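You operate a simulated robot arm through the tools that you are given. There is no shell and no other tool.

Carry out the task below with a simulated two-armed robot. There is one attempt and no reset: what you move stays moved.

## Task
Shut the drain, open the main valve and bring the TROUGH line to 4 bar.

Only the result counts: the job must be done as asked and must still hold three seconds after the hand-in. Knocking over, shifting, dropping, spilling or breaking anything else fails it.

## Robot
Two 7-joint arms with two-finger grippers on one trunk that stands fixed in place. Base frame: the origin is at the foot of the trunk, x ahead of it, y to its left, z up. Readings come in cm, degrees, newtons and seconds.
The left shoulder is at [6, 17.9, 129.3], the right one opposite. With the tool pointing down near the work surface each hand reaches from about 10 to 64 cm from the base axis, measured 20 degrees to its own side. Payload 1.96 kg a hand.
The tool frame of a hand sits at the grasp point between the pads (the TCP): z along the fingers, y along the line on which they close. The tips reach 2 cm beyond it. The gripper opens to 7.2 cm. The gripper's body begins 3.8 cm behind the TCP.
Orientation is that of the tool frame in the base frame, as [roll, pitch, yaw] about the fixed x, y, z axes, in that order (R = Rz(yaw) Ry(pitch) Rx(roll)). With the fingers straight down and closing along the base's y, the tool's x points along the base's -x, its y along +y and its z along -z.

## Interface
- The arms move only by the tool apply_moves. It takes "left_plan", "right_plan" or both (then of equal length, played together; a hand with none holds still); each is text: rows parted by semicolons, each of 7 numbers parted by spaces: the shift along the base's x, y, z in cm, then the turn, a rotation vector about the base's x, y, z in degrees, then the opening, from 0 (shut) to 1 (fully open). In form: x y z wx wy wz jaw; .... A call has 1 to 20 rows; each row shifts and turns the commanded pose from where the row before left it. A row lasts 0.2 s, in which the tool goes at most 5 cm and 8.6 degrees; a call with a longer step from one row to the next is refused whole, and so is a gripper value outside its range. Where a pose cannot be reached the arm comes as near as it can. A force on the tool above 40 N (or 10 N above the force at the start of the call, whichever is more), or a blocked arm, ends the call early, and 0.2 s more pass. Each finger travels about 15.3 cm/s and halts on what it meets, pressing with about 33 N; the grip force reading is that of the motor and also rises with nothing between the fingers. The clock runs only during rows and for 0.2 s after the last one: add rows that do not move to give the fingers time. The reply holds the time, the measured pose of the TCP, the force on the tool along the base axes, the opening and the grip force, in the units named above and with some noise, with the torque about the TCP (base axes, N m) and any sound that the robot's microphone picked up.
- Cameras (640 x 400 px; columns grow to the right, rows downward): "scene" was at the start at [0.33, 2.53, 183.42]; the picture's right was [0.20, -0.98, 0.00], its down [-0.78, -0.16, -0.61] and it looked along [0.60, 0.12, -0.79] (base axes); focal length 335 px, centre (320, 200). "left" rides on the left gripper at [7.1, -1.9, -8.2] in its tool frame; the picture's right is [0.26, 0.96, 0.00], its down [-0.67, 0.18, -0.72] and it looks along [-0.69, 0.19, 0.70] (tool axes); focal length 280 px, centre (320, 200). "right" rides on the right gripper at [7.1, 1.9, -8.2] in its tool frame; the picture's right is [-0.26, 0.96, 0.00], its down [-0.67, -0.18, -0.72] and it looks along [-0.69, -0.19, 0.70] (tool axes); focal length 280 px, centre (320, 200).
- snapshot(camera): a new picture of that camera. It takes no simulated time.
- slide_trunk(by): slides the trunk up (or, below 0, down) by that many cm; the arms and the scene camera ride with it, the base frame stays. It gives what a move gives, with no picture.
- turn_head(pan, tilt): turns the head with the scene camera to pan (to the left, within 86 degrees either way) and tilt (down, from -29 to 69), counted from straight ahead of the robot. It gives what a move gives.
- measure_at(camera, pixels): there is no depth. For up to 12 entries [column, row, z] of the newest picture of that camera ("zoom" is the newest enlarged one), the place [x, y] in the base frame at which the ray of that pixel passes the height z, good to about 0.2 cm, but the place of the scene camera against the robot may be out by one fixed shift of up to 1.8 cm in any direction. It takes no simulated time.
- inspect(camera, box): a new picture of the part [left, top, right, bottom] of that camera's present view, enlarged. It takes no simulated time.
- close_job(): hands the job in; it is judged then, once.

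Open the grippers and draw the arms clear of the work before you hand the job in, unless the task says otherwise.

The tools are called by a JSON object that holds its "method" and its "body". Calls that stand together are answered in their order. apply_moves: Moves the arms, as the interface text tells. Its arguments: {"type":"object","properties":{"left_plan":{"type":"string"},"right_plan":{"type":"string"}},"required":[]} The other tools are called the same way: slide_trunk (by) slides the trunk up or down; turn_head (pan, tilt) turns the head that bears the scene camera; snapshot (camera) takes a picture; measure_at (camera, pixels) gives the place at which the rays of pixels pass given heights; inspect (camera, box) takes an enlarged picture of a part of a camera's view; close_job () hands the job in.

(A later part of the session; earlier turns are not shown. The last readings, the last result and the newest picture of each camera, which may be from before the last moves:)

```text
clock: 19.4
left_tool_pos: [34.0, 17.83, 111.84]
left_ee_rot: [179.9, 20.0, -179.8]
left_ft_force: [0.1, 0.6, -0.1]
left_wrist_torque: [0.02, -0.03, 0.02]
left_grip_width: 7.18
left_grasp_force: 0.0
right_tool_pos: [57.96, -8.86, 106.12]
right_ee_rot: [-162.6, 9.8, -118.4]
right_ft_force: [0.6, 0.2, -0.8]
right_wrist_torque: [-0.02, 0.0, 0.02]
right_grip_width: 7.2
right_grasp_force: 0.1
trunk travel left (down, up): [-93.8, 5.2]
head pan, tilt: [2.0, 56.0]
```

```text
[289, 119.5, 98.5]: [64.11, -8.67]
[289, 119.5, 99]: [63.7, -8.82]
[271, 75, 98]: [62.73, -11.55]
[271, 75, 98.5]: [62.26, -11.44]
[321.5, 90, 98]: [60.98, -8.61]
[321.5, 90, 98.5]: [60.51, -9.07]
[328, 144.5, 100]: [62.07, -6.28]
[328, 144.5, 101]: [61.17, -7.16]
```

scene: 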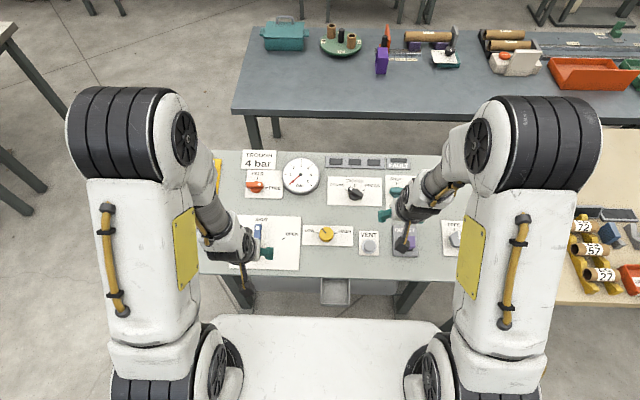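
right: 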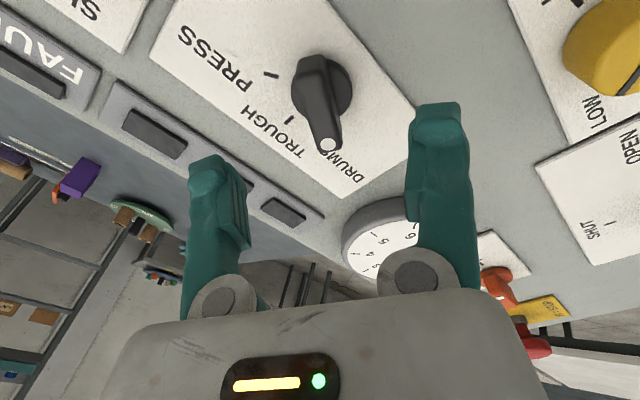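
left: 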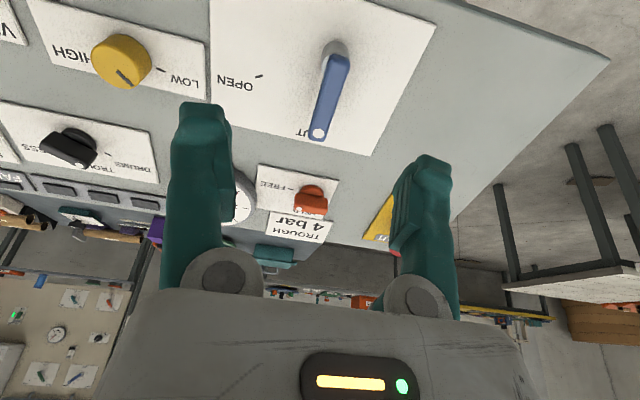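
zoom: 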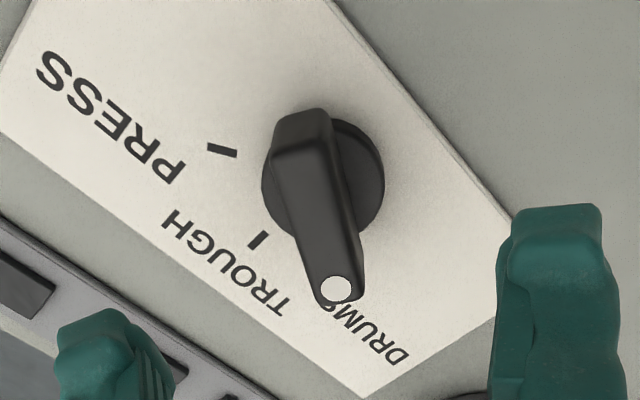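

Axis comes out at (61.05,-8.7,97.7) with marks 60° apart; the bar is turned ~5° less than my tool. I trim -5°, shift y by +0.15, descend 3.5 cm and look again.

{"method": "apply_moves", "body": {"right_plan": "0.4 0.05 -1.1 1.71 0 -4.7 1; 0.4 0.05 -1.1 0 0 0 1; 0.4 0.05 -1.09 0 0 0 1; 0 0 0 0 0 0 1"}}

{"method": "snapshot", "body": {"camera": "right"}}

{"method": "inspect", "body": {"camera": "right", "box": [220, 40, 420, 200]}}

```text
clock: 20.4
left_tool_pos: [33.99, 17.91, 111.91]
left_ee_rot: [-179.9, 19.9, -179.8]
left_ft_force: [0.0, 1.7, 0.7]
left_wrist_torque: [0.0, 0.03, 0.02]
left_grip_width: 7.23
left_grasp_force: 0.0
right_tool_pos: [59.21, -8.57, 103.02]
right_ee_rot: [-163.4, 11.2, -123.3]
right_ft_force: [0.7, 0.5, -1.0]
right_wrist_torque: [-0.01, -0.02, 0.02]
right_grip_width: 7.23
right_grasp_force: 0.1
trunk travel left (down, up): [-93.8, 5.2]
head pan, tilt: [2.0, 56.0]
```

```text
taken
```

right: 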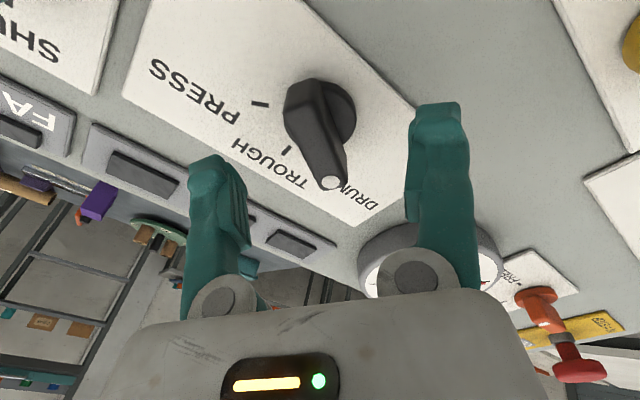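

```text
2.50 times, centred on (320, 120) of right
```

zoom: 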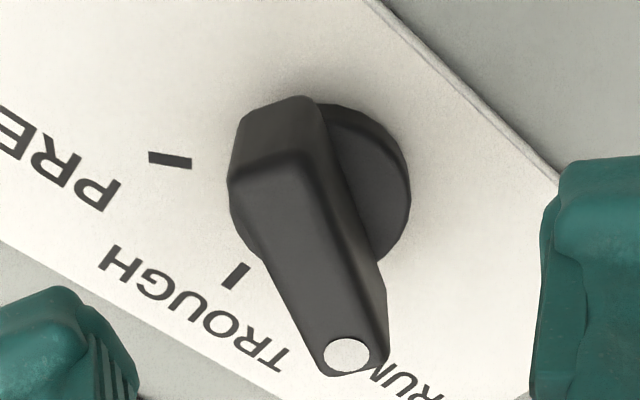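

The bar now lines up with the tool just like the drain did before gripping. I descend 2.4 cm and close on it.

{"method": "apply_moves", "body": {"right_plan": "0.27 0 -0.75 0 0 0 1; 0.27 0 -0.75 0 0 0 1; 0.27 0 -0.75 0 0 0 1; 0 0 0 0 0 0 1; 0 0 0 0 0 0 0; 0 0 0 0 0 0 0; 0 0 0 0 0 0 0; 0 0 0 0 0 0 0"}}

{"method": "snapshot", "body": {"camera": "right"}}

```text
clock: 22.2
left_tool_pos: [34.05, 17.79, 111.97]
left_ee_rot: [180.0, 19.8, 179.9]
left_ft_force: [-0.1, 0.6, 0.0]
left_wrist_torque: [-0.01, 0.01, 0.02]
left_grip_width: 7.2
left_grasp_force: 0.1
right_tool_pos: [60.08, -8.65, 100.63]
right_ee_rot: [-163.6, 11.3, -123.3]
right_ft_force: [3.7, -2.8, 2.8]
right_wrist_torque: [-0.13, 0.07, 0.01]
right_grip_width: 1.56
right_grasp_force: 39.8
trunk travel left (down, up): [-93.8, 5.2]
head pan, tilt: [2.0, 56.0]
```

```text
taken
```

right: 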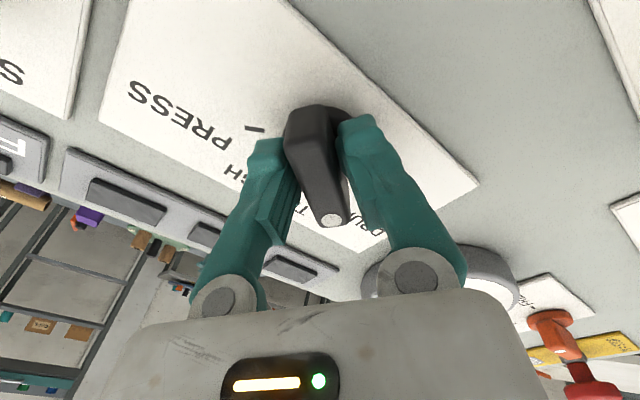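

The selector bar is gripped (1.56 cm). I turn -55° about the panel normal, which brings the pointer to TROUGH (hand yaw back to neutral).

{"method": "apply_moves", "body": {"right_plan": "0 0 0 2.687 0 -7.383 0; 0 0 0 2.687 0 -7.383 0; 0 0 0 2.687 0 -7.383 0; 0 0 0 2.687 0 -7.383 0; 0 0 0 2.687 0 -7.383 0; 0 0 0 2.687 0 -7.383 0; 0 0 0 2.687 0 -7.383 0; 0 0 0 0 0 0 0"}}

{"method": "snapshot", "body": {"camera": "right"}}

```text
clock: 24.0
left_tool_pos: [33.95, 18.09, 111.84]
left_ee_rot: [-179.8, 19.9, -179.8]
left_ft_force: [-0.3, 0.2, -0.2]
left_wrist_torque: [0.0, -0.01, 0.0]
left_grip_width: 7.2
left_grasp_force: 0.1
right_tool_pos: [60.0, -8.46, 100.57]
right_ee_rot: [179.9, 19.9, -180.0]
right_ft_force: [-4.6, 7.4, -6.9]
right_wrist_torque: [0.12, -0.14, 0.07]
right_grip_width: 1.53
right_grasp_force: 40.1
trunk travel left (down, up): [-93.8, 5.2]
head pan, tilt: [2.0, 56.0]
```

```text
taken
```

right: 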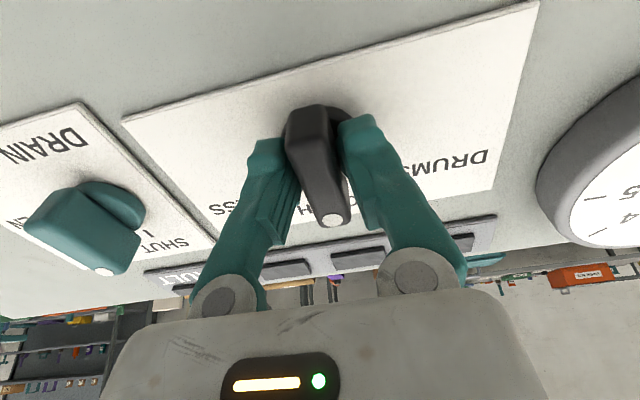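

The selector is at neutral yaw toward TROUGH. I open, withdraw along the normal, and check it stays there.

{"method": "apply_moves", "body": {"right_plan": "0 0 0 0 0 0 1; 0 0 0 0 0 0 1; 0 0 0 0 0 0 1; -0.7 0 1.88 0 0 0 1; -0.7 0 1.88 0 0 0 1; -0.7 0 1.88 0 0 0 1; -0.7 0 1.88 0 0 0 1; -1 -2 1 0 0 0 1; -1 -2 1 0 0 0 1; 0 0 0 0 0 0 1"}}

{"method": "snapshot", "body": {"camera": "right"}}

{"method": "inspect", "body": {"camera": "scene", "box": [230, 140, 510, 290]}}

```text
clock: 26.2
left_tool_pos: [34.01, 17.85, 111.77]
left_ee_rot: [-179.9, 19.8, -179.8]
left_ft_force: [-0.1, 0.7, 0.5]
left_wrist_torque: [0.0, -0.01, 0.0]
left_grip_width: 7.21
left_grasp_force: 0.1
right_tool_pos: [55.26, -12.71, 110.28]
right_ee_rot: [180.0, 20.0, -179.9]
right_ft_force: [-0.2, 0.4, 0.4]
right_wrist_torque: [-0.01, 0.04, -0.01]
right_grip_width: 7.22
right_grasp_force: 0.1
trunk travel left (down, up): [-93.8, 5.2]
head pan, tilt: [2.0, 56.0]
```

```text
taken
```

right: 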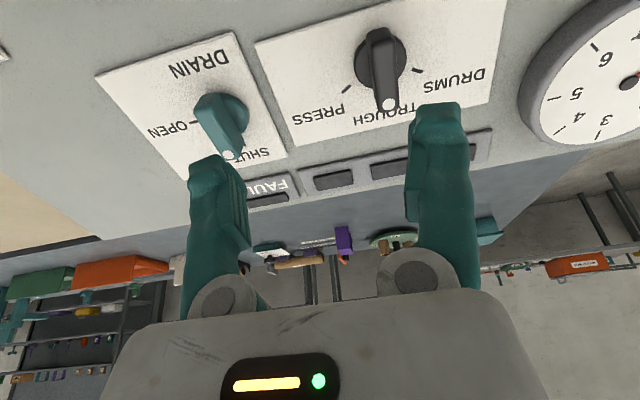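

```text
2.29 times, centred on (370, 215) of scene
```

zoom: 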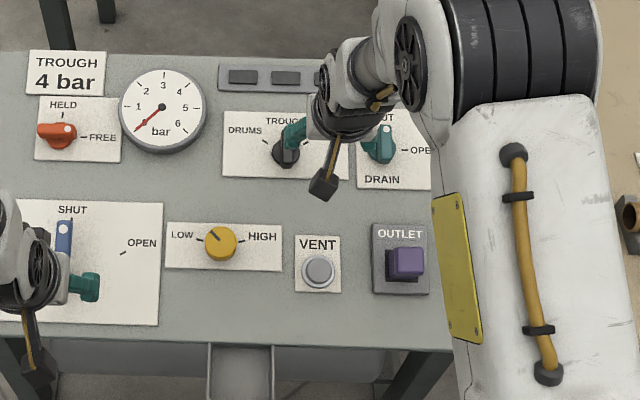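

The selector dot points at TROUGH. Next the main valve: I enlarge the blue lever in the present left view to measure the pivot, dot and marks precisely.

{"method": "inspect", "body": {"camera": "left", "box": [220, 10, 380, 150]}}

```text
2.86 times, centred on (300, 80) of left
```

zoom: 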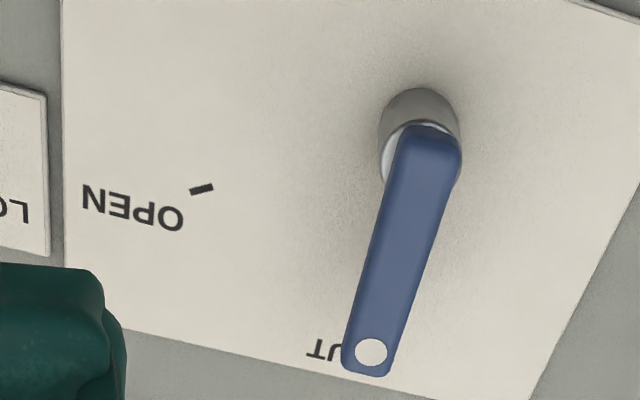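

The OPEN mark's line points at the post base near zoom (419,117). I measure these on the panel plane.

{"method": "measure_at", "body": {"camera": "zoom", "pixels": [[419, 117, 91], [419, 117, 91.5], [419, 117, 92], [201, 188, 92], [201, 188, 93], [371, 352, 97], [371, 352, 98], [371, 352, 99], [430, 128, 96], [430, 128, 97], [420, 250, 96], [420, 250, 98]]}}

```text
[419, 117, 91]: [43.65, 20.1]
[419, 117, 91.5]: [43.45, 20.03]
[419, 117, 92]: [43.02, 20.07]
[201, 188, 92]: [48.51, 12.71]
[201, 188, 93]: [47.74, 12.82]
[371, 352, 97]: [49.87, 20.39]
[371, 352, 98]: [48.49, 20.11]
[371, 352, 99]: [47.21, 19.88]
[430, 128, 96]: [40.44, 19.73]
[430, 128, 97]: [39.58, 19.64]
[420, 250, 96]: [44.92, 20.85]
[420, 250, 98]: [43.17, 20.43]
```

Pivot base is (43.5,20.05,91.3), OPEN mark ~58-60° clockwise, lever top ~5 cm above the panel. I bring the left hand over the lever, 5 cm out from the pivot and 12 cm above the panel, for a look.

{"method": "apply_moves", "body": {"left_plan": "2.52 0.55 -1.88 0 0 0 1; 2.52 0.55 -1.88 0 0 0 1; 2.52 0.55 -1.88 0 0 0 1; 2.52 0.55 -1.88 0 0 0 1; 0 0 0 0 0 0 1; 0 0 0 0 0 0 1"}}

{"method": "snapshot", "body": {"camera": "left"}}

{"method": "inspect", "body": {"camera": "scene", "box": [180, 140, 420, 300]}}

```text
clock: 27.6
left_tool_pos: [43.99, 19.99, 104.43]
left_ee_rot: [180.0, 20.0, 180.0]
left_ft_force: [-1.1, -0.2, 0.6]
left_wrist_torque: [0.02, -0.03, -0.04]
left_grip_width: 7.21
left_grasp_force: 0.0
right_tool_pos: [55.07, -12.75, 110.19]
right_ee_rot: [179.9, 20.0, -179.9]
right_ft_force: [-0.2, 0.3, -0.4]
right_wrist_torque: [-0.01, -0.04, -0.03]
right_grip_width: 7.23
right_grasp_force: 0.1
trunk travel left (down, up): [-93.8, 5.2]
head pan, tilt: [2.0, 56.0]
```

```text
taken
```

left: 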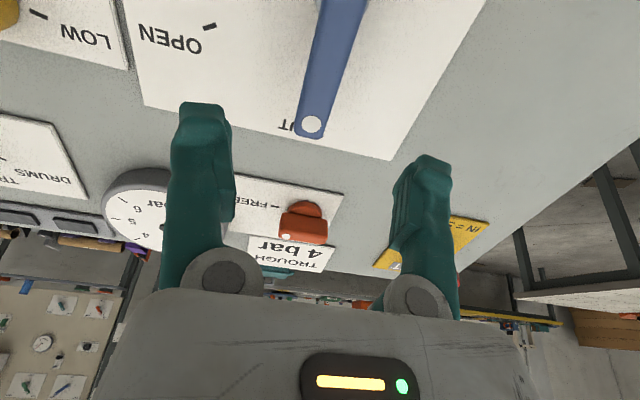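

```text
2.50 times, centred on (300, 220) of scene
```

zoom: 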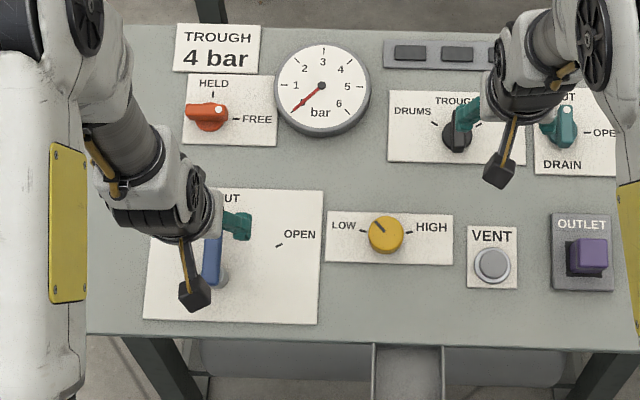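

The lever dot at (311,124) matches a lever straight ahead at R≈6.8, centred under the tool within 0.1 cm. I descend 7.2 cm along the tool axis and close on the lever bar.

{"method": "apply_moves", "body": {"left_plan": "0.615 0 -1.69 0 0 0 1; 0.615 0 -1.69 0 0 0 1; 0.615 0 -1.69 0 0 0 1; 0.615 0 -1.69 0 0 0 1; 0 0 0 0 0 0 1; 0 0 0 0 0 0 0; 0 0 0 0 0 0 0; 0 0 0 0 0 0 0; 0 0 0 0 0 0 0"}}

{"method": "snapshot", "body": {"camera": "left"}}

```text
clock: 29.6
left_tool_pos: [46.59, 19.93, 97.63]
left_ee_rot: [180.0, 19.9, 180.0]
left_ft_force: [-0.9, -4.3, -4.7]
left_wrist_torque: [-0.1, -0.56, -0.02]
left_grip_width: 1.92
left_grasp_force: 39.8
right_tool_pos: [55.2, -12.76, 110.23]
right_ee_rot: [179.8, 20.1, -179.9]
right_ft_force: [-0.7, -0.2, -1.2]
right_wrist_torque: [-0.02, -0.02, 0.0]
right_grip_width: 7.21
right_grasp_force: 0.0
trunk travel left (down, up): [-93.8, 5.2]
head pan, tilt: [2.0, 56.0]
```

```text
taken
```

left: 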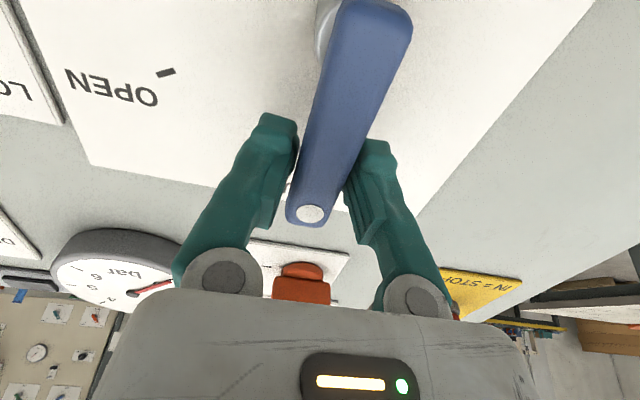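

The lever is held (width 1.92 cm). I swing it clockwise along the arc of radius ~5.1 cm, first 30°, and check forces, sounds and the gauge.

{"method": "apply_moves", "body": {"left_plan": "-0.041 -0.662 -0.015 2.565 0 -7.048 0; -0.1215 -0.650 -0.044 2.565 0 -7.048 0; -0.200 -0.628 -0.073 2.565 0 -7.048 0; -0.276 -0.595 -0.100 2.565 0 -7.048 0; 0 0 0 0 0 0 0"}}

{"method": "snapshot", "body": {"camera": "left"}}

{"method": "inspect", "body": {"camera": "scene", "box": [180, 140, 420, 300]}}

```text
clock: 30.8
left_tool_pos: [46.11, 17.66, 97.41]
left_ee_rot: [169.6, 17.3, 148.3]
left_ft_force: [3.4, 6.7, 7.6]
left_wrist_torque: [0.29, 0.02, -0.29]
left_grip_width: 1.94
left_grasp_force: 39.6
right_tool_pos: [55.23, -12.52, 110.17]
right_ee_rot: [180.0, 20.0, -179.9]
right_ft_force: [0.9, -0.9, -0.2]
right_wrist_torque: [-0.01, -0.03, -0.02]
right_grip_width: 7.21
right_grasp_force: 0.1
trunk travel left (down, up): [-93.8, 5.2]
head pan, tilt: [2.0, 56.0]
```

```text
taken
```

left: 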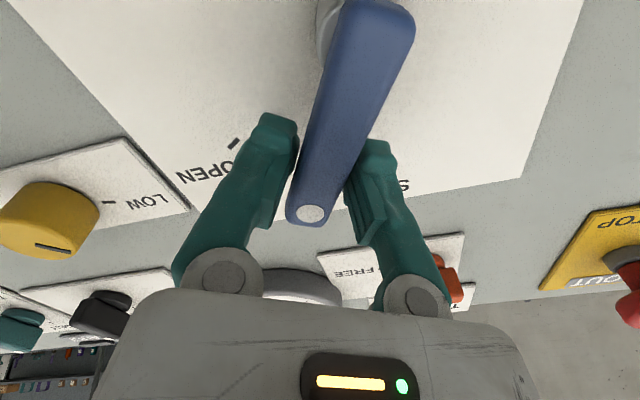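

```text
2.50 times, centred on (300, 220) of scene
```

zoom: 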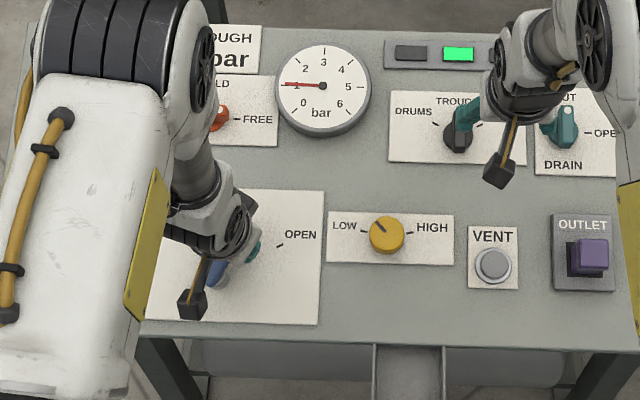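

The lever moves; the gauge rose to ~1 bar and the middle (TROUGH) light is green. I continue the arc another 30° to the OPEN mark.

{"method": "apply_moves", "body": {"left_plan": "-0.346 -0.551 -0.126 2.565 0 -7.048 0; -0.411 -0.499 -0.150 2.565 0 -7.048 0; -0.469 -0.437 -0.170 2.565 0 -7.048 0; -0.518 -0.368 -0.189 2.565 0 -7.048 0; 0 0 0 0 0 0 0"}}

{"method": "snapshot", "body": {"camera": "left"}}

{"method": "inspect", "body": {"camera": "scene", "box": [180, 140, 420, 300]}}

```text
clock: 32.0
left_tool_pos: [44.43, 15.97, 96.76]
left_ee_rot: [162.3, 9.9, 118.5]
left_ft_force: [16.0, 20.1, 30.9]
left_wrist_torque: [0.83, -0.07, 0.26]
left_grip_width: 1.95
left_grasp_force: 39.9
right_tool_pos: [55.16, -12.51, 110.25]
right_ee_rot: [179.9, 19.9, -179.9]
right_ft_force: [-0.3, -0.2, -0.9]
right_wrist_torque: [-0.02, -0.02, 0.02]
right_grip_width: 7.2
right_grasp_force: 0.0
trunk travel left (down, up): [-93.8, 5.2]
head pan, tilt: [2.0, 56.0]
```

```text
taken
```

left: 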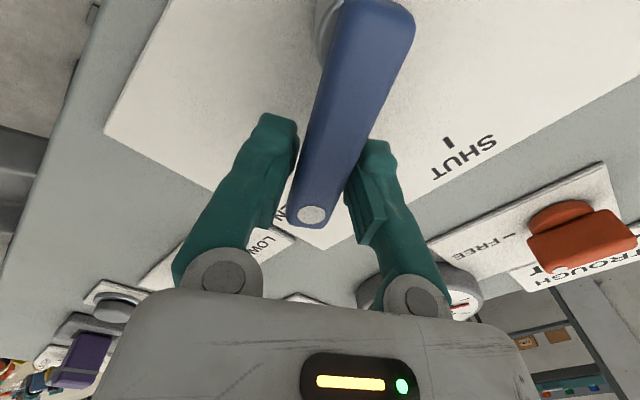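

```text
2.50 times, centred on (300, 220) of scene
```

zoom: 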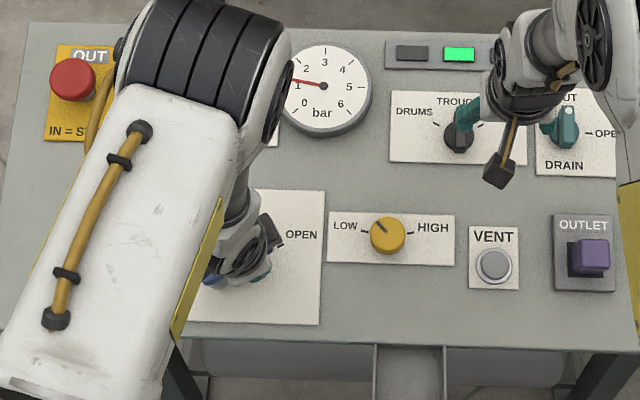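

The hand stopped slightly short of the command with ~40 N total, so the lever is at its OPEN stop. I open the jaws and withdraw straight along the panel normal.

{"method": "apply_moves", "body": {"left_plan": "0.1 0.25 0.03 0 0 0 0; 0 0 0 0 0 0 1; 0 0 0 0 0 0 1; 0 0 0 0 0 0 1; -0.7 0 1.88 0 0 0 1; -0.7 0 1.88 0 0 0 1; -0.7 0 1.88 0 0 0 1; -0.7 0 1.88 0 0 0 1; 0 0 0 0 0 0 1"}}

{"method": "snapshot", "body": {"camera": "left"}}

{"method": "inspect", "body": {"camera": "scene", "box": [180, 140, 420, 300]}}

```text
clock: 34.0
left_tool_pos: [41.58, 15.95, 104.32]
left_ee_rot: [162.6, 9.9, 118.5]
left_ft_force: [0.3, 0.1, -0.1]
left_wrist_torque: [0.0, -0.02, -0.04]
left_grip_width: 7.19
left_grasp_force: 0.0
right_tool_pos: [55.14, -12.58, 110.21]
right_ee_rot: [179.9, 20.0, -180.0]
right_ft_force: [-0.4, -0.2, 0.3]
right_wrist_torque: [0.02, 0.01, 0.0]
right_grip_width: 7.2
right_grasp_force: 0.0
trunk travel left (down, up): [-93.8, 5.2]
head pan, tilt: [2.0, 56.0]
```

```text
taken
```

left: 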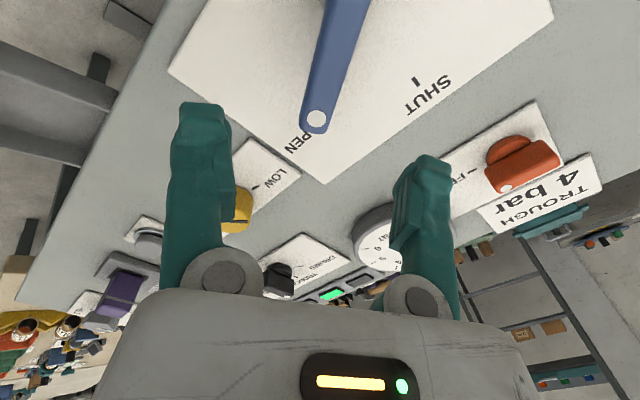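

```text
2.50 times, centred on (300, 220) of scene
```

zoom: 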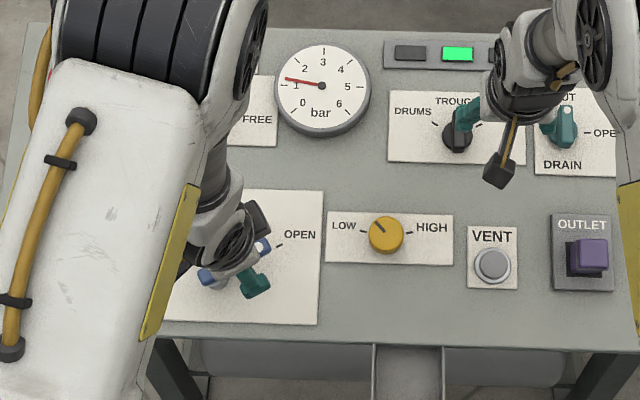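

The lever rests at OPEN and the gauge shows ~1.3 bar. I pull the left hand back and un-turn it, keeping clear, then look at the yellow regulator and the gauge.

{"method": "apply_moves", "body": {"left_plan": "-0.4 0.75 1.2 0 0 0 1; -0.9 0.75 1 -2.565 0 7.048 1; -0.9 0.75 1 -2.565 0 7.048 1; -0.9 0.75 1 -2.565 0 7.048 1; -0.9 0.75 1 -2.565 0 7.048 1; -0.9 0.75 1 -2.565 0 7.048 1; -0.9 0.75 1 -2.565 0 7.048 1; -0.9 0.75 0.5 -2.565 0 7.048 1; -0.5 0.75 0 -2.565 0 7.048 1; 0 0 0 0 0 0 1", "right_plan": "-1 0 0.3 0 0 0 1; -1 0 0.3 0 0 0 1; -1 0 0.3 0 0 0 1; -1 0 0.3 0 0 0 1; -1 0 0.3 0 0 0 1; -1 0 0.3 0 0 0 1; -1 0 0.3 0 0 0 1; -1 0 0.3 0 0 0 1; -1 0 0.3 0 0 0 1; 0 0 0 0 0 0 1"}}

{"method": "snapshot", "body": {"camera": "right"}}

{"method": "snapshot", "body": {"camera": "left"}}

{"method": "inspect", "body": {"camera": "scene", "box": [240, 140, 400, 260]}}

```text
clock: 36.2
left_tool_pos: [34.34, 22.63, 112.15]
left_ee_rot: [180.0, 19.9, -179.9]
left_ft_force: [-0.1, 0.2, 0.6]
left_wrist_torque: [-0.01, 0.03, 0.0]
left_grip_width: 7.21
left_grasp_force: 0.0
right_tool_pos: [46.17, -12.62, 112.95]
right_ee_rot: [179.9, 20.0, -179.8]
right_ft_force: [-0.1, 0.4, -1.0]
right_wrist_torque: [0.04, -0.03, 0.03]
right_grip_width: 7.19
right_grasp_force: 0.0
trunk travel left (down, up): [-93.8, 5.2]
head pan, tilt: [2.0, 56.0]
```

```text
taken
```

right: 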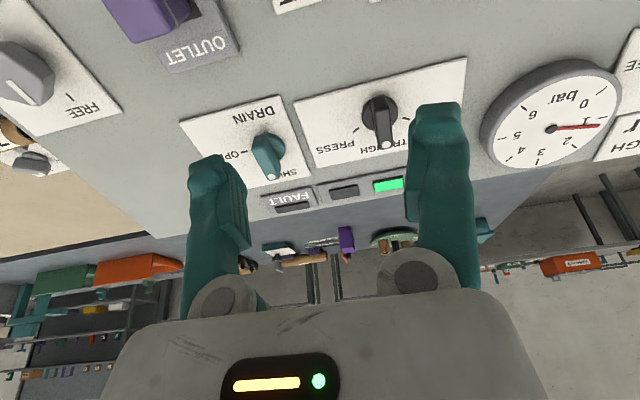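

```text
taken
```

left: 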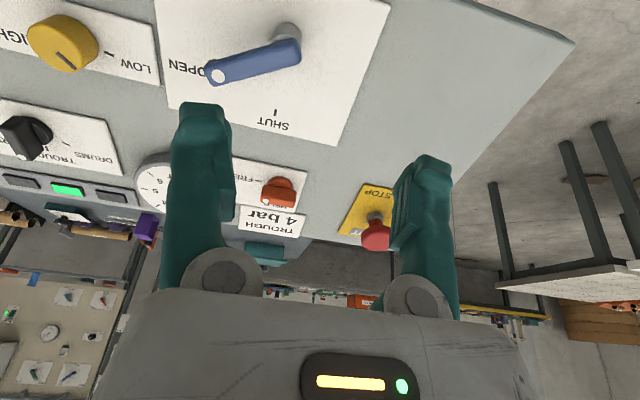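

```text
3.33 times, centred on (320, 200) of scene
```

zoom: 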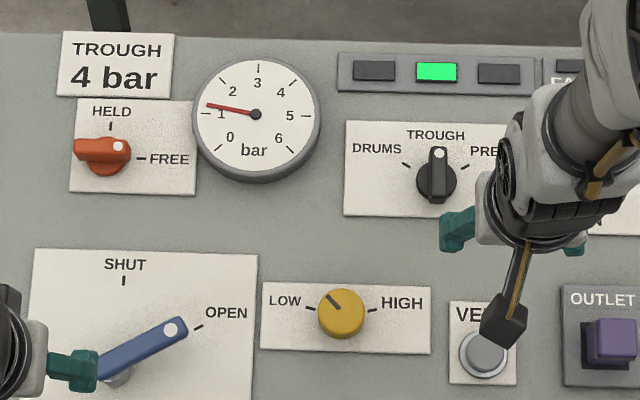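

The gauge reads ~1.25 bar. I verify the blue lever against the OPEN mark in an enlarged left view.

{"method": "inspect", "body": {"camera": "left", "box": [150, 0, 350, 140]}}

{"method": "inspect", "body": {"camera": "left", "box": [0, 0, 200, 140]}}

```text
2.86 times, centred on (250, 70) of left
```

zoom: 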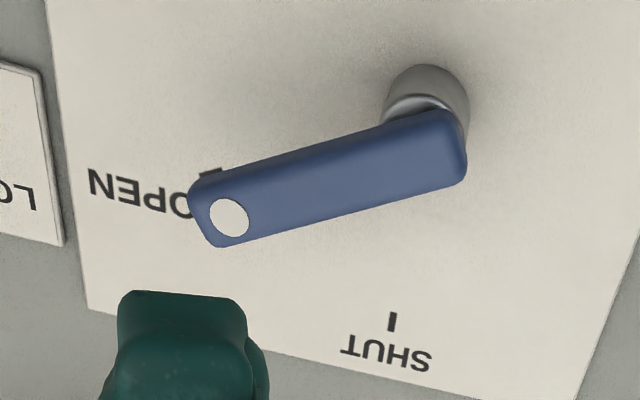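

```text
2.86 times, centred on (100, 70) of left
```

zoom: 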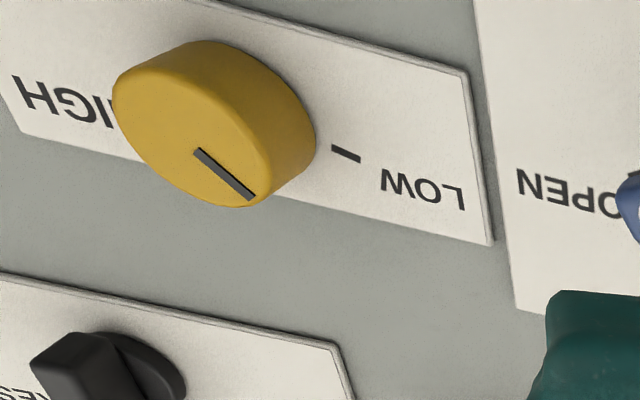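

The lever lies on the OPEN mark. Now the yellow regulator at about (48.5,-0.6,93.1): I hover the right hand 9 cm above it with a +45° turn, leaving room to turn clockwise toward HIGH.

{"method": "apply_moves", "body": {"right_plan": "-0.13 2.0 -1.9 -2.565 0 7.048 1; -0.13 2.0 -1.9 -2.565 0 7.048 1; -0.13 2.0 -1.9 -2.565 0 7.048 1; -0.13 2.0 -1.9 -2.565 0 7.048 1; -0.13 2.0 -1.9 -2.565 0 7.048 1; -0.13 2.0 -1.9 -2.565 0 7.048 1; 0 0 0 0 0 0 1; 0 0 0 0 0 0 1"}}

{"method": "snapshot", "body": {"camera": "right"}}

{"method": "inspect", "body": {"camera": "right", "box": [220, 0, 420, 160]}}

{"method": "snapshot", "body": {"camera": "scene"}}

```text
clock: 38.0
left_tool_pos: [34.24, 22.66, 111.9]
left_ee_rot: [180.0, 20.0, -179.9]
left_ft_force: [0.8, -0.5, 0.1]
left_wrist_torque: [-0.01, 0.0, 0.02]
left_grip_width: 7.22
left_grasp_force: 0.0
right_tool_pos: [45.35, -0.85, 101.49]
right_ee_rot: [-165.8, 14.0, -133.1]
right_ft_force: [0.7, -0.3, -0.2]
right_wrist_torque: [-0.03, 0.0, -0.01]
right_grip_width: 7.2
right_grasp_force: 0.1
trunk travel left (down, up): [-93.8, 5.2]
head pan, tilt: [2.0, 56.0]
```

```text
taken
```

right: 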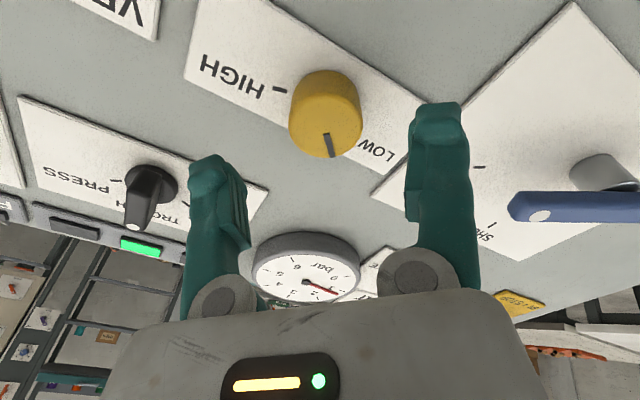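

```text
2.50 times, centred on (320, 80) of right
```

zoom: 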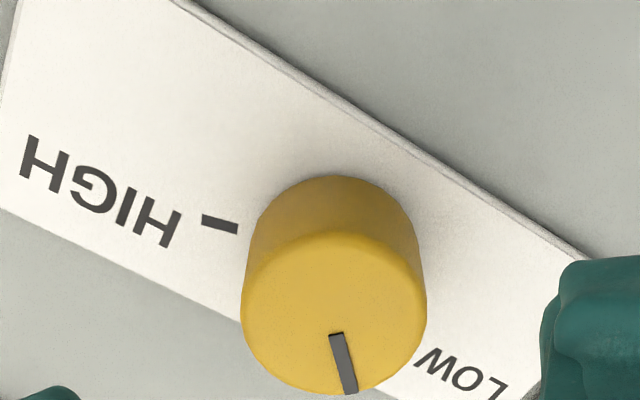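

```text
taken
```

scene: 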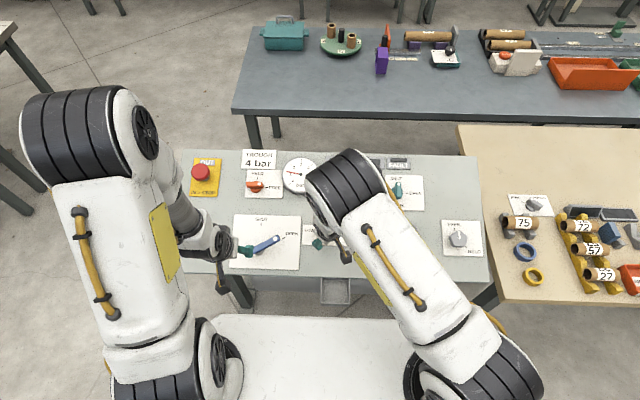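

The knob's top centre is at (325.6,125), slightly off the axis. I measure the HIGH mark (right view) and LOW mark (left view) to pin the knob's centre.

{"method": "measure_at", "body": {"camera": "right", "pixels": [[279.6, 89.6, 93], [279.6, 89.6, 93.5], [325, 93, 93], [325, 93, 93.5], [325.6, 125.2, 95.5], [325.6, 125.2, 96.5], [296, 70, 93], [331, 153, 96]]}}

{"method": "measure_at", "body": {"camera": "left", "pixels": [[109.1, 53.5, 93], [109.1, 53.5, 93.5], [64, 43, 95], [64, 43, 96]]}}

```text
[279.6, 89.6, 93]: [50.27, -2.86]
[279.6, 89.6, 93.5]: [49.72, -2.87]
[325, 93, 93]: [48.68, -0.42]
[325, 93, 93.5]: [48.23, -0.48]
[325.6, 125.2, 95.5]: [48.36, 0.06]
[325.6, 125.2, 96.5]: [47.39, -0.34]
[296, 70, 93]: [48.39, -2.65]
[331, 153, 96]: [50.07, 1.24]
```

```text
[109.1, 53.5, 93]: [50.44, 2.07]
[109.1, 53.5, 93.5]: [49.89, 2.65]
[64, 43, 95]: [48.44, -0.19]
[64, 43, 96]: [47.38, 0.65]
```

The knob axis is about (48.9,-0.15) on the panel, diameter ~4 cm, top ~3.3 cm high. I shift (+0.5,+0.7), descend 3 cm and look again.

{"method": "apply_moves", "body": {"right_plan": "0.51 0.23 -0.88 0 0 0 1; 0.52 0.23 -0.88 0 0 0 1; 0.51 0.24 -0.88 0 0 0 1; 0 0 0 0 0 0 1"}}

{"method": "inspect", "body": {"camera": "right", "box": [200, 40, 440, 200]}}

```text
clock: 39.0
left_tool_pos: [34.31, 22.57, 112.08]
left_ee_rot: [179.9, 20.0, -179.9]
left_ft_force: [0.5, 0.1, 0.2]
left_wrist_torque: [-0.05, 0.03, -0.01]
left_grip_width: 7.21
left_grasp_force: 0.1
right_tool_pos: [46.93, -0.1, 98.79]
right_ee_rot: [-165.7, 13.9, -133.1]
right_ft_force: [0.5, 0.4, -1.0]
right_wrist_torque: [-0.01, 0.0, 0.01]
right_grip_width: 7.22
right_grasp_force: 0.0
trunk travel left (down, up): [-93.8, 5.2]
head pan, tilt: [2.0, 56.0]
```

```text
2.50 times, centred on (320, 120) of right
```

zoom: 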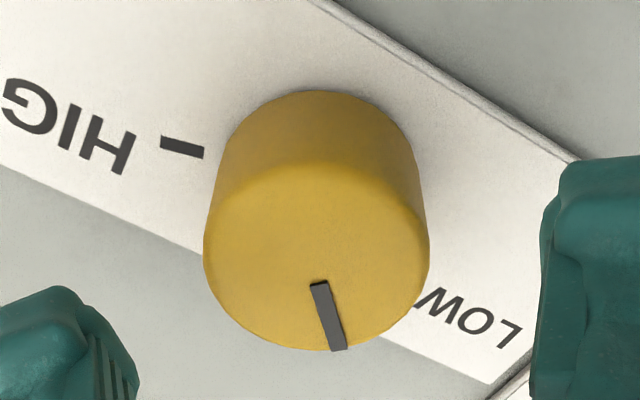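

The knob's top (zoom centre (316,256)) is on the tool axis. I descend 3.1 cm and close the pads on it.

{"method": "apply_moves", "body": {"right_plan": "0.35 0 -0.97 0 0 0 1; 0.35 0 -0.97 0 0 0 1; 0.36 0 -0.97 0 0 0 1; 0 0 0 0 0 0 1; 0 0 0 0 0 0 0; 0 0 0 0 0 0 0; 0 0 0 0 0 0 0; 0 0 0 0 0 0 0"}}

{"method": "snapshot", "body": {"camera": "right"}}

{"method": "inspect", "body": {"camera": "scene", "box": [240, 140, 400, 260]}}

```text
clock: 40.8
left_tool_pos: [34.22, 22.6, 111.88]
left_ee_rot: [-180.0, 20.0, -180.0]
left_ft_force: [-0.7, 0.1, -0.3]
left_wrist_torque: [0.01, 0.0, 0.0]
left_grip_width: 7.18
left_grasp_force: 0.1
right_tool_pos: [47.96, 0.08, 96.02]
right_ee_rot: [-165.6, 14.0, -133.1]
right_ft_force: [3.2, -2.7, 0.0]
right_wrist_torque: [0.04, 0.16, 0.02]
right_grip_width: 4.1
right_grasp_force: 40.2
trunk travel left (down, up): [-93.8, 5.2]
head pan, tilt: [2.0, 56.0]
```

```text
taken
```

right: 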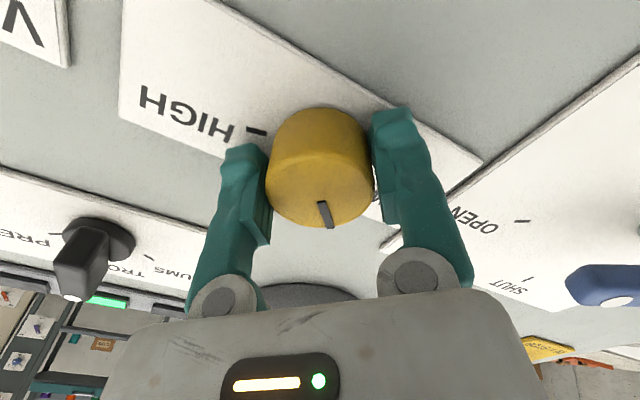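

```text
3.33 times, centred on (320, 200) of scene
```

zoom: 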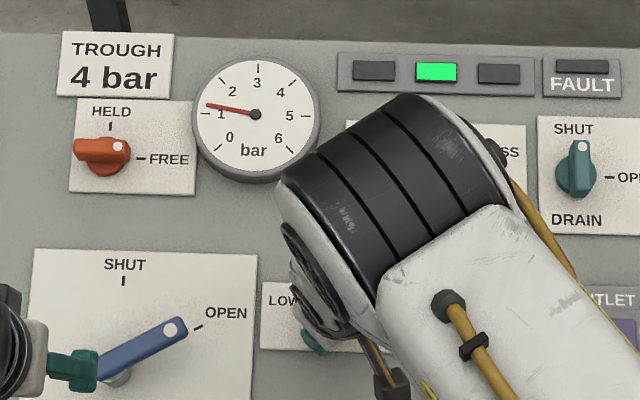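

The regulator is gripped (4.1 cm) and the gauge is visible. I turn it 40° clockwise toward HIGH and wait a moment to read the gauge.

{"method": "apply_moves", "body": {"right_plan": "0 0 0 2.736 0 -7.518 0; 0 0 0 2.736 0 -7.518 0; 0 0 0 2.736 0 -7.518 0; 0 0 0 2.736 0 -7.518 0; 0 0 0 2.736 0 -7.518 0; 0 0 0 0 0 0 0; 0 0 0 0 0 0 0"}}

{"method": "inspect", "body": {"camera": "scene", "box": [240, 140, 400, 260]}}

{"method": "snapshot", "body": {"camera": "right"}}

```text
clock: 42.4
left_tool_pos: [34.26, 22.71, 112.07]
left_ee_rot: [179.9, 20.1, 180.0]
left_ft_force: [-0.6, -0.4, -0.2]
left_wrist_torque: [-0.03, 0.02, 0.03]
left_grip_width: 7.18
left_grasp_force: 0.0
right_tool_pos: [48.08, 0.02, 95.92]
right_ee_rot: [-178.4, 19.9, -174.6]
right_ft_force: [0.4, -1.9, -3.0]
right_wrist_torque: [0.08, -0.12, 0.01]
right_grip_width: 4.11
right_grasp_force: 39.9
trunk travel left (down, up): [-93.8, 5.2]
head pan, tilt: [2.0, 56.0]
```

```text
3.33 times, centred on (320, 200) of scene
```

zoom: 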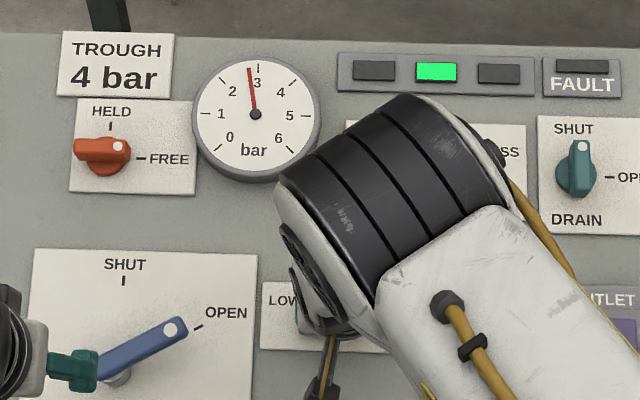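

```text
taken
```

right: 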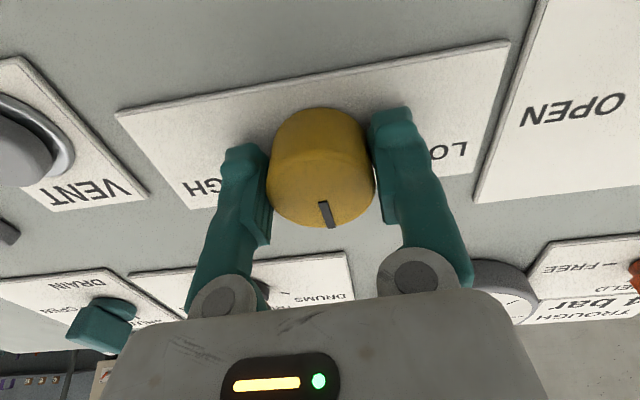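

The needle moved from ~1.26 to ~2.78 bar for 40° (≈0.038 bar/deg). I turn 24° more, then settle and read.

{"method": "apply_moves", "body": {"right_plan": "0 0 0 2.736 0 -7.518 0; 0 0 0 2.736 0 -7.518 0; 0 0 0 2.736 0 -7.518 0; 0 0 0 0 0 0 0; 0 0 0 0 0 0 0; 0 0 0 0 0 0 0"}}

{"method": "inspect", "body": {"camera": "scene", "box": [270, 150, 330, 195]}}

```text
clock: 43.8
left_tool_pos: [34.42, 22.7, 111.86]
left_ee_rot: [-180.0, 20.1, -179.9]
left_ft_force: [-0.3, 0.2, 0.2]
left_wrist_torque: [-0.01, -0.02, -0.04]
left_grip_width: 7.24
left_grasp_force: 0.1
right_tool_pos: [47.98, 0.11, 95.84]
right_ee_rot: [173.2, 18.8, 159.9]
right_ft_force: [-0.3, 2.2, -4.7]
right_wrist_torque: [-0.03, 0.0, 0.01]
right_grip_width: 4.09
right_grasp_force: 40.8
trunk travel left (down, up): [-93.8, 5.2]
head pan, tilt: [2.0, 56.0]
```

```text
8.89 times, centred on (300, 172) of scene
```

zoom: 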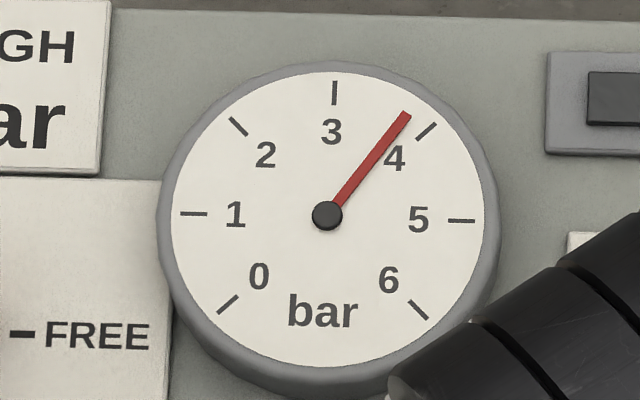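

The needle reads ~3.77 bar (between the 3 tick at ~87° and 4 tick at ~41°, needle at ~52°). I let it settle once more before the fine adjustment.

{"method": "apply_moves", "body": {"right_plan": "0 0 0 0 0 0 0; 0 0 0 0 0 0 0; 0 0 0 0 0 0 0; 0 0 0 0 0 0 0; 0 0 0 0 0 0 0"}}

{"method": "inspect", "body": {"camera": "scene", "box": [270, 150, 330, 195]}}

```text
clock: 45.0
left_tool_pos: [34.26, 22.67, 111.98]
left_ee_rot: [-180.0, 20.0, -179.9]
left_ft_force: [-0.3, 0.4, 0.3]
left_wrist_torque: [-0.02, 0.02, -0.02]
left_grip_width: 7.18
left_grasp_force: 0.1
right_tool_pos: [48.08, 0.02, 95.93]
right_ee_rot: [173.0, 18.8, 159.9]
right_ft_force: [-2.1, 1.3, -6.2]
right_wrist_torque: [-0.01, 0.17, -0.03]
right_grip_width: 4.1
right_grasp_force: 40.5
trunk travel left (down, up): [-93.8, 5.2]
head pan, tilt: [2.0, 56.0]
```

```text
8.89 times, centred on (300, 172) of scene
```

zoom: 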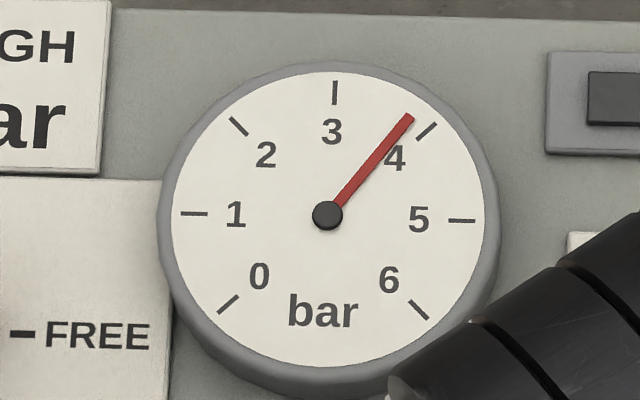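

It crept to ~3.82 bar, so there is some lag. I turn 4° more and wait longer.

{"method": "apply_moves", "body": {"right_plan": "0 0 0 1.368 0 -3.759 0; 0 0 0 0 0 0 0; 0 0 0 0 0 0 0; 0 0 0 0 0 0 0; 0 0 0 0 0 0 0; 0 0 0 0 0 0 0; 0 0 0 0 0 0 0; 0 0 0 0 0 0 0; 0 0 0 0 0 0 0; 0 0 0 0 0 0 0"}}

{"method": "inspect", "body": {"camera": "scene", "box": [270, 150, 330, 195]}}

```text
clock: 47.2
left_tool_pos: [34.41, 22.76, 111.86]
left_ee_rot: [179.9, 19.9, -179.9]
left_ft_force: [-0.3, 0.8, 0.0]
left_wrist_torque: [0.01, 0.01, -0.01]
left_grip_width: 7.2
left_grasp_force: 0.0
right_tool_pos: [47.96, 0.05, 95.98]
right_ee_rot: [171.8, 18.3, 155.7]
right_ft_force: [-0.8, 2.2, -4.8]
right_wrist_torque: [-0.08, 0.18, -0.04]
right_grip_width: 4.14
right_grasp_force: 40.2
trunk travel left (down, up): [-93.8, 5.2]
head pan, tilt: [2.0, 56.0]
```

```text
8.89 times, centred on (300, 172) of scene
```

zoom: 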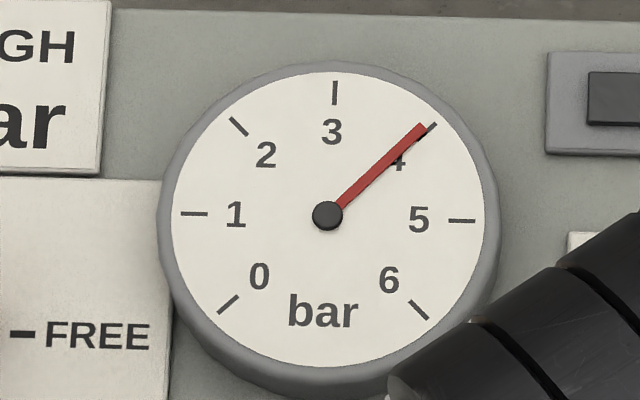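

The needle is now at ~42° vs the 4 tick at ~41°: about 3.98 bar. I open the jaws carefully and withdraw along the normal, then re-read the gauge.

{"method": "apply_moves", "body": {"right_plan": "0 0 0 0 0 0 0.9; 0 0 0 0 0 0 1; 0 0 0 0 0 0 1; -0.7 0 1.88 0 0 0 1; -0.7 0 1.88 0 0 0 1; -0.7 0 1.88 0 0 0 1; -0.7 0 1.88 0 0 0 1; 0 0 0 0 0 0 1"}}

{"method": "inspect", "body": {"camera": "scene", "box": [270, 150, 330, 195]}}

{"method": "snapshot", "body": {"camera": "right"}}

```text
clock: 49.0
left_tool_pos: [34.37, 22.7, 112.05]
left_ee_rot: [180.0, 20.0, -179.9]
left_ft_force: [0.2, 0.3, -0.2]
left_wrist_torque: [-0.01, -0.04, 0.03]
left_grip_width: 7.19
left_grasp_force: 0.0
right_tool_pos: [45.25, 0.11, 103.55]
right_ee_rot: [171.7, 18.3, 155.7]
right_ft_force: [-0.3, -0.2, -0.4]
right_wrist_torque: [0.03, -0.05, 0.0]
right_grip_width: 7.2
right_grasp_force: 0.1
trunk travel left (down, up): [-93.8, 5.2]
head pan, tilt: [2.0, 56.0]
```

```text
8.89 times, centred on (300, 172) of scene
```

zoom: 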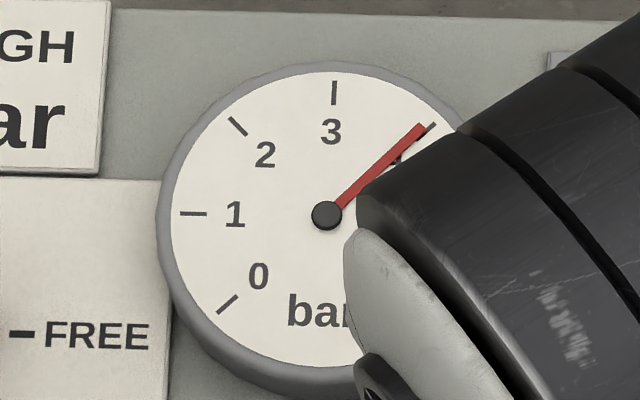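

```text
taken
```

right: 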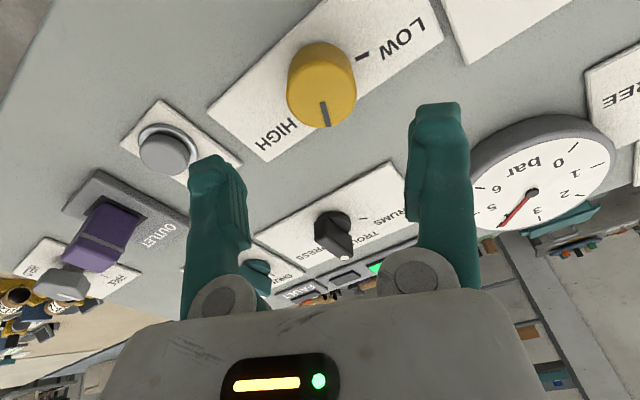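

The needle holds at ~4 after release. I retreat the right hand up, back and to the right, clear of the panel, and then inspect everything.

{"method": "apply_moves", "body": {"right_plan": "-0.5 0 2 0 0 0 1; -0.5 -1 2 0 0 0 1; -1 -2.5 1.5 -2.6 0 7.2 1; -1 -2.5 1.5 -2.6 0 7.2 1; -1 -2.5 1.5 -2.6 0 7.2 1; -1.5 -3 1 0 0 0 1; -1.5 -3 1 0 0 0 1; -1.5 -3 1 0 0 0 1; -1.5 -3 1 0 0 0 1; -1.5 -3 1 0 0 0 1; 0 0 0 0 0 0 1; 0 0 0 0 0 0 1", "left_plan": "0 1 1 0 0 0 1; 0 1 1 0 0 0 1; 0 1 1 0 0 0 1; 0 1 1 0 0 0 1; 0 0 0 0 0 0 1; 0 0 0 0 0 0 1; 0 0 0 0 0 0 1; 0 0 0 0 0 0 1; 0 0 0 0 0 0 1; 0 0 0 0 0 0 1; 0 0 0 0 0 0 1; 0 0 0 0 0 0 1"}}

{"method": "snapshot", "body": {"camera": "scene"}}

{"method": "inspect", "body": {"camera": "scene", "box": [270, 150, 330, 195]}}

{"method": "inspect", "body": {"camera": "scene", "box": [180, 140, 490, 300]}}

{"method": "snapshot", "body": {"camera": "right"}}

```text
clock: 51.6
left_tool_pos: [34.32, 26.7, 116.0]
left_ee_rot: [180.0, 20.0, -179.9]
left_ft_force: [0.3, 0.0, -0.6]
left_wrist_torque: [0.0, -0.02, 0.02]
left_grip_width: 7.21
left_grasp_force: 0.1
right_tool_pos: [34.76, -23.68, 116.75]
right_ee_rot: [179.8, 19.9, -179.9]
right_ft_force: [-0.3, -0.1, 0.7]
right_wrist_torque: [0.01, -0.01, -0.02]
right_grip_width: 7.2
right_grasp_force: 0.1
right hand out of reach, approached as far as the arm can: row 10
trunk travel left (down, up): [-93.8, 5.2]
head pan, tilt: [2.0, 56.0]
```

```text
taken
```

scene: 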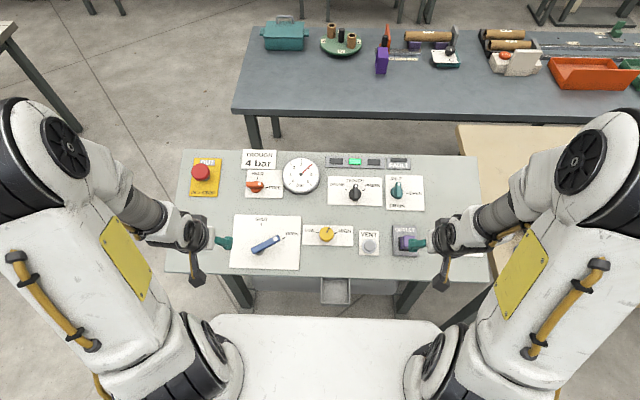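

```text
8.89 times, centred on (300, 172) of scene
```

zoom: 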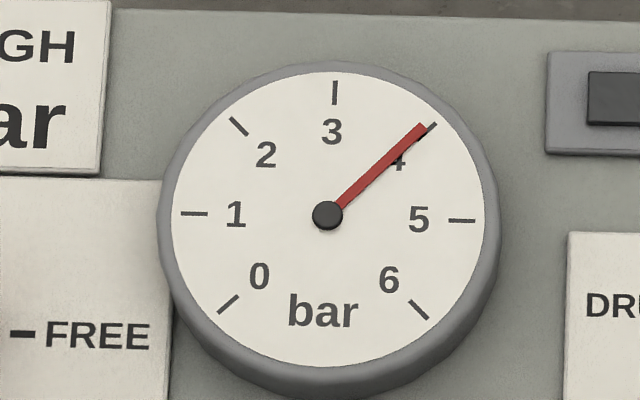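

```text
2.06 times, centred on (335, 220) of scene
```

zoom: 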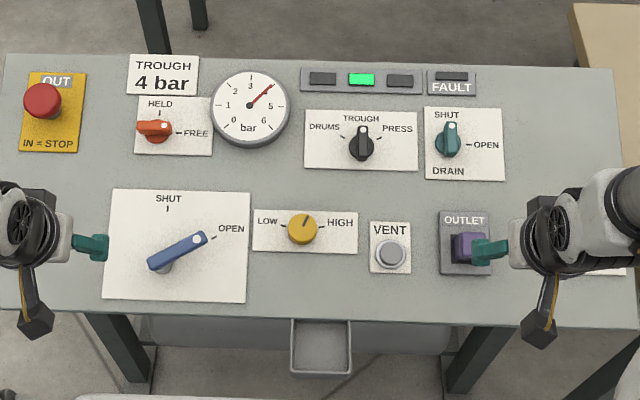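

```text
taken
```

right: 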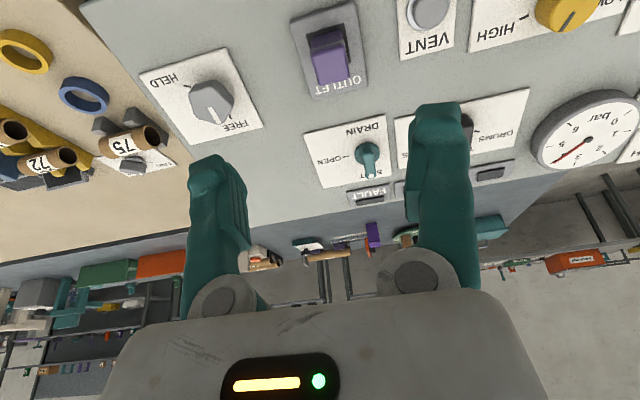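

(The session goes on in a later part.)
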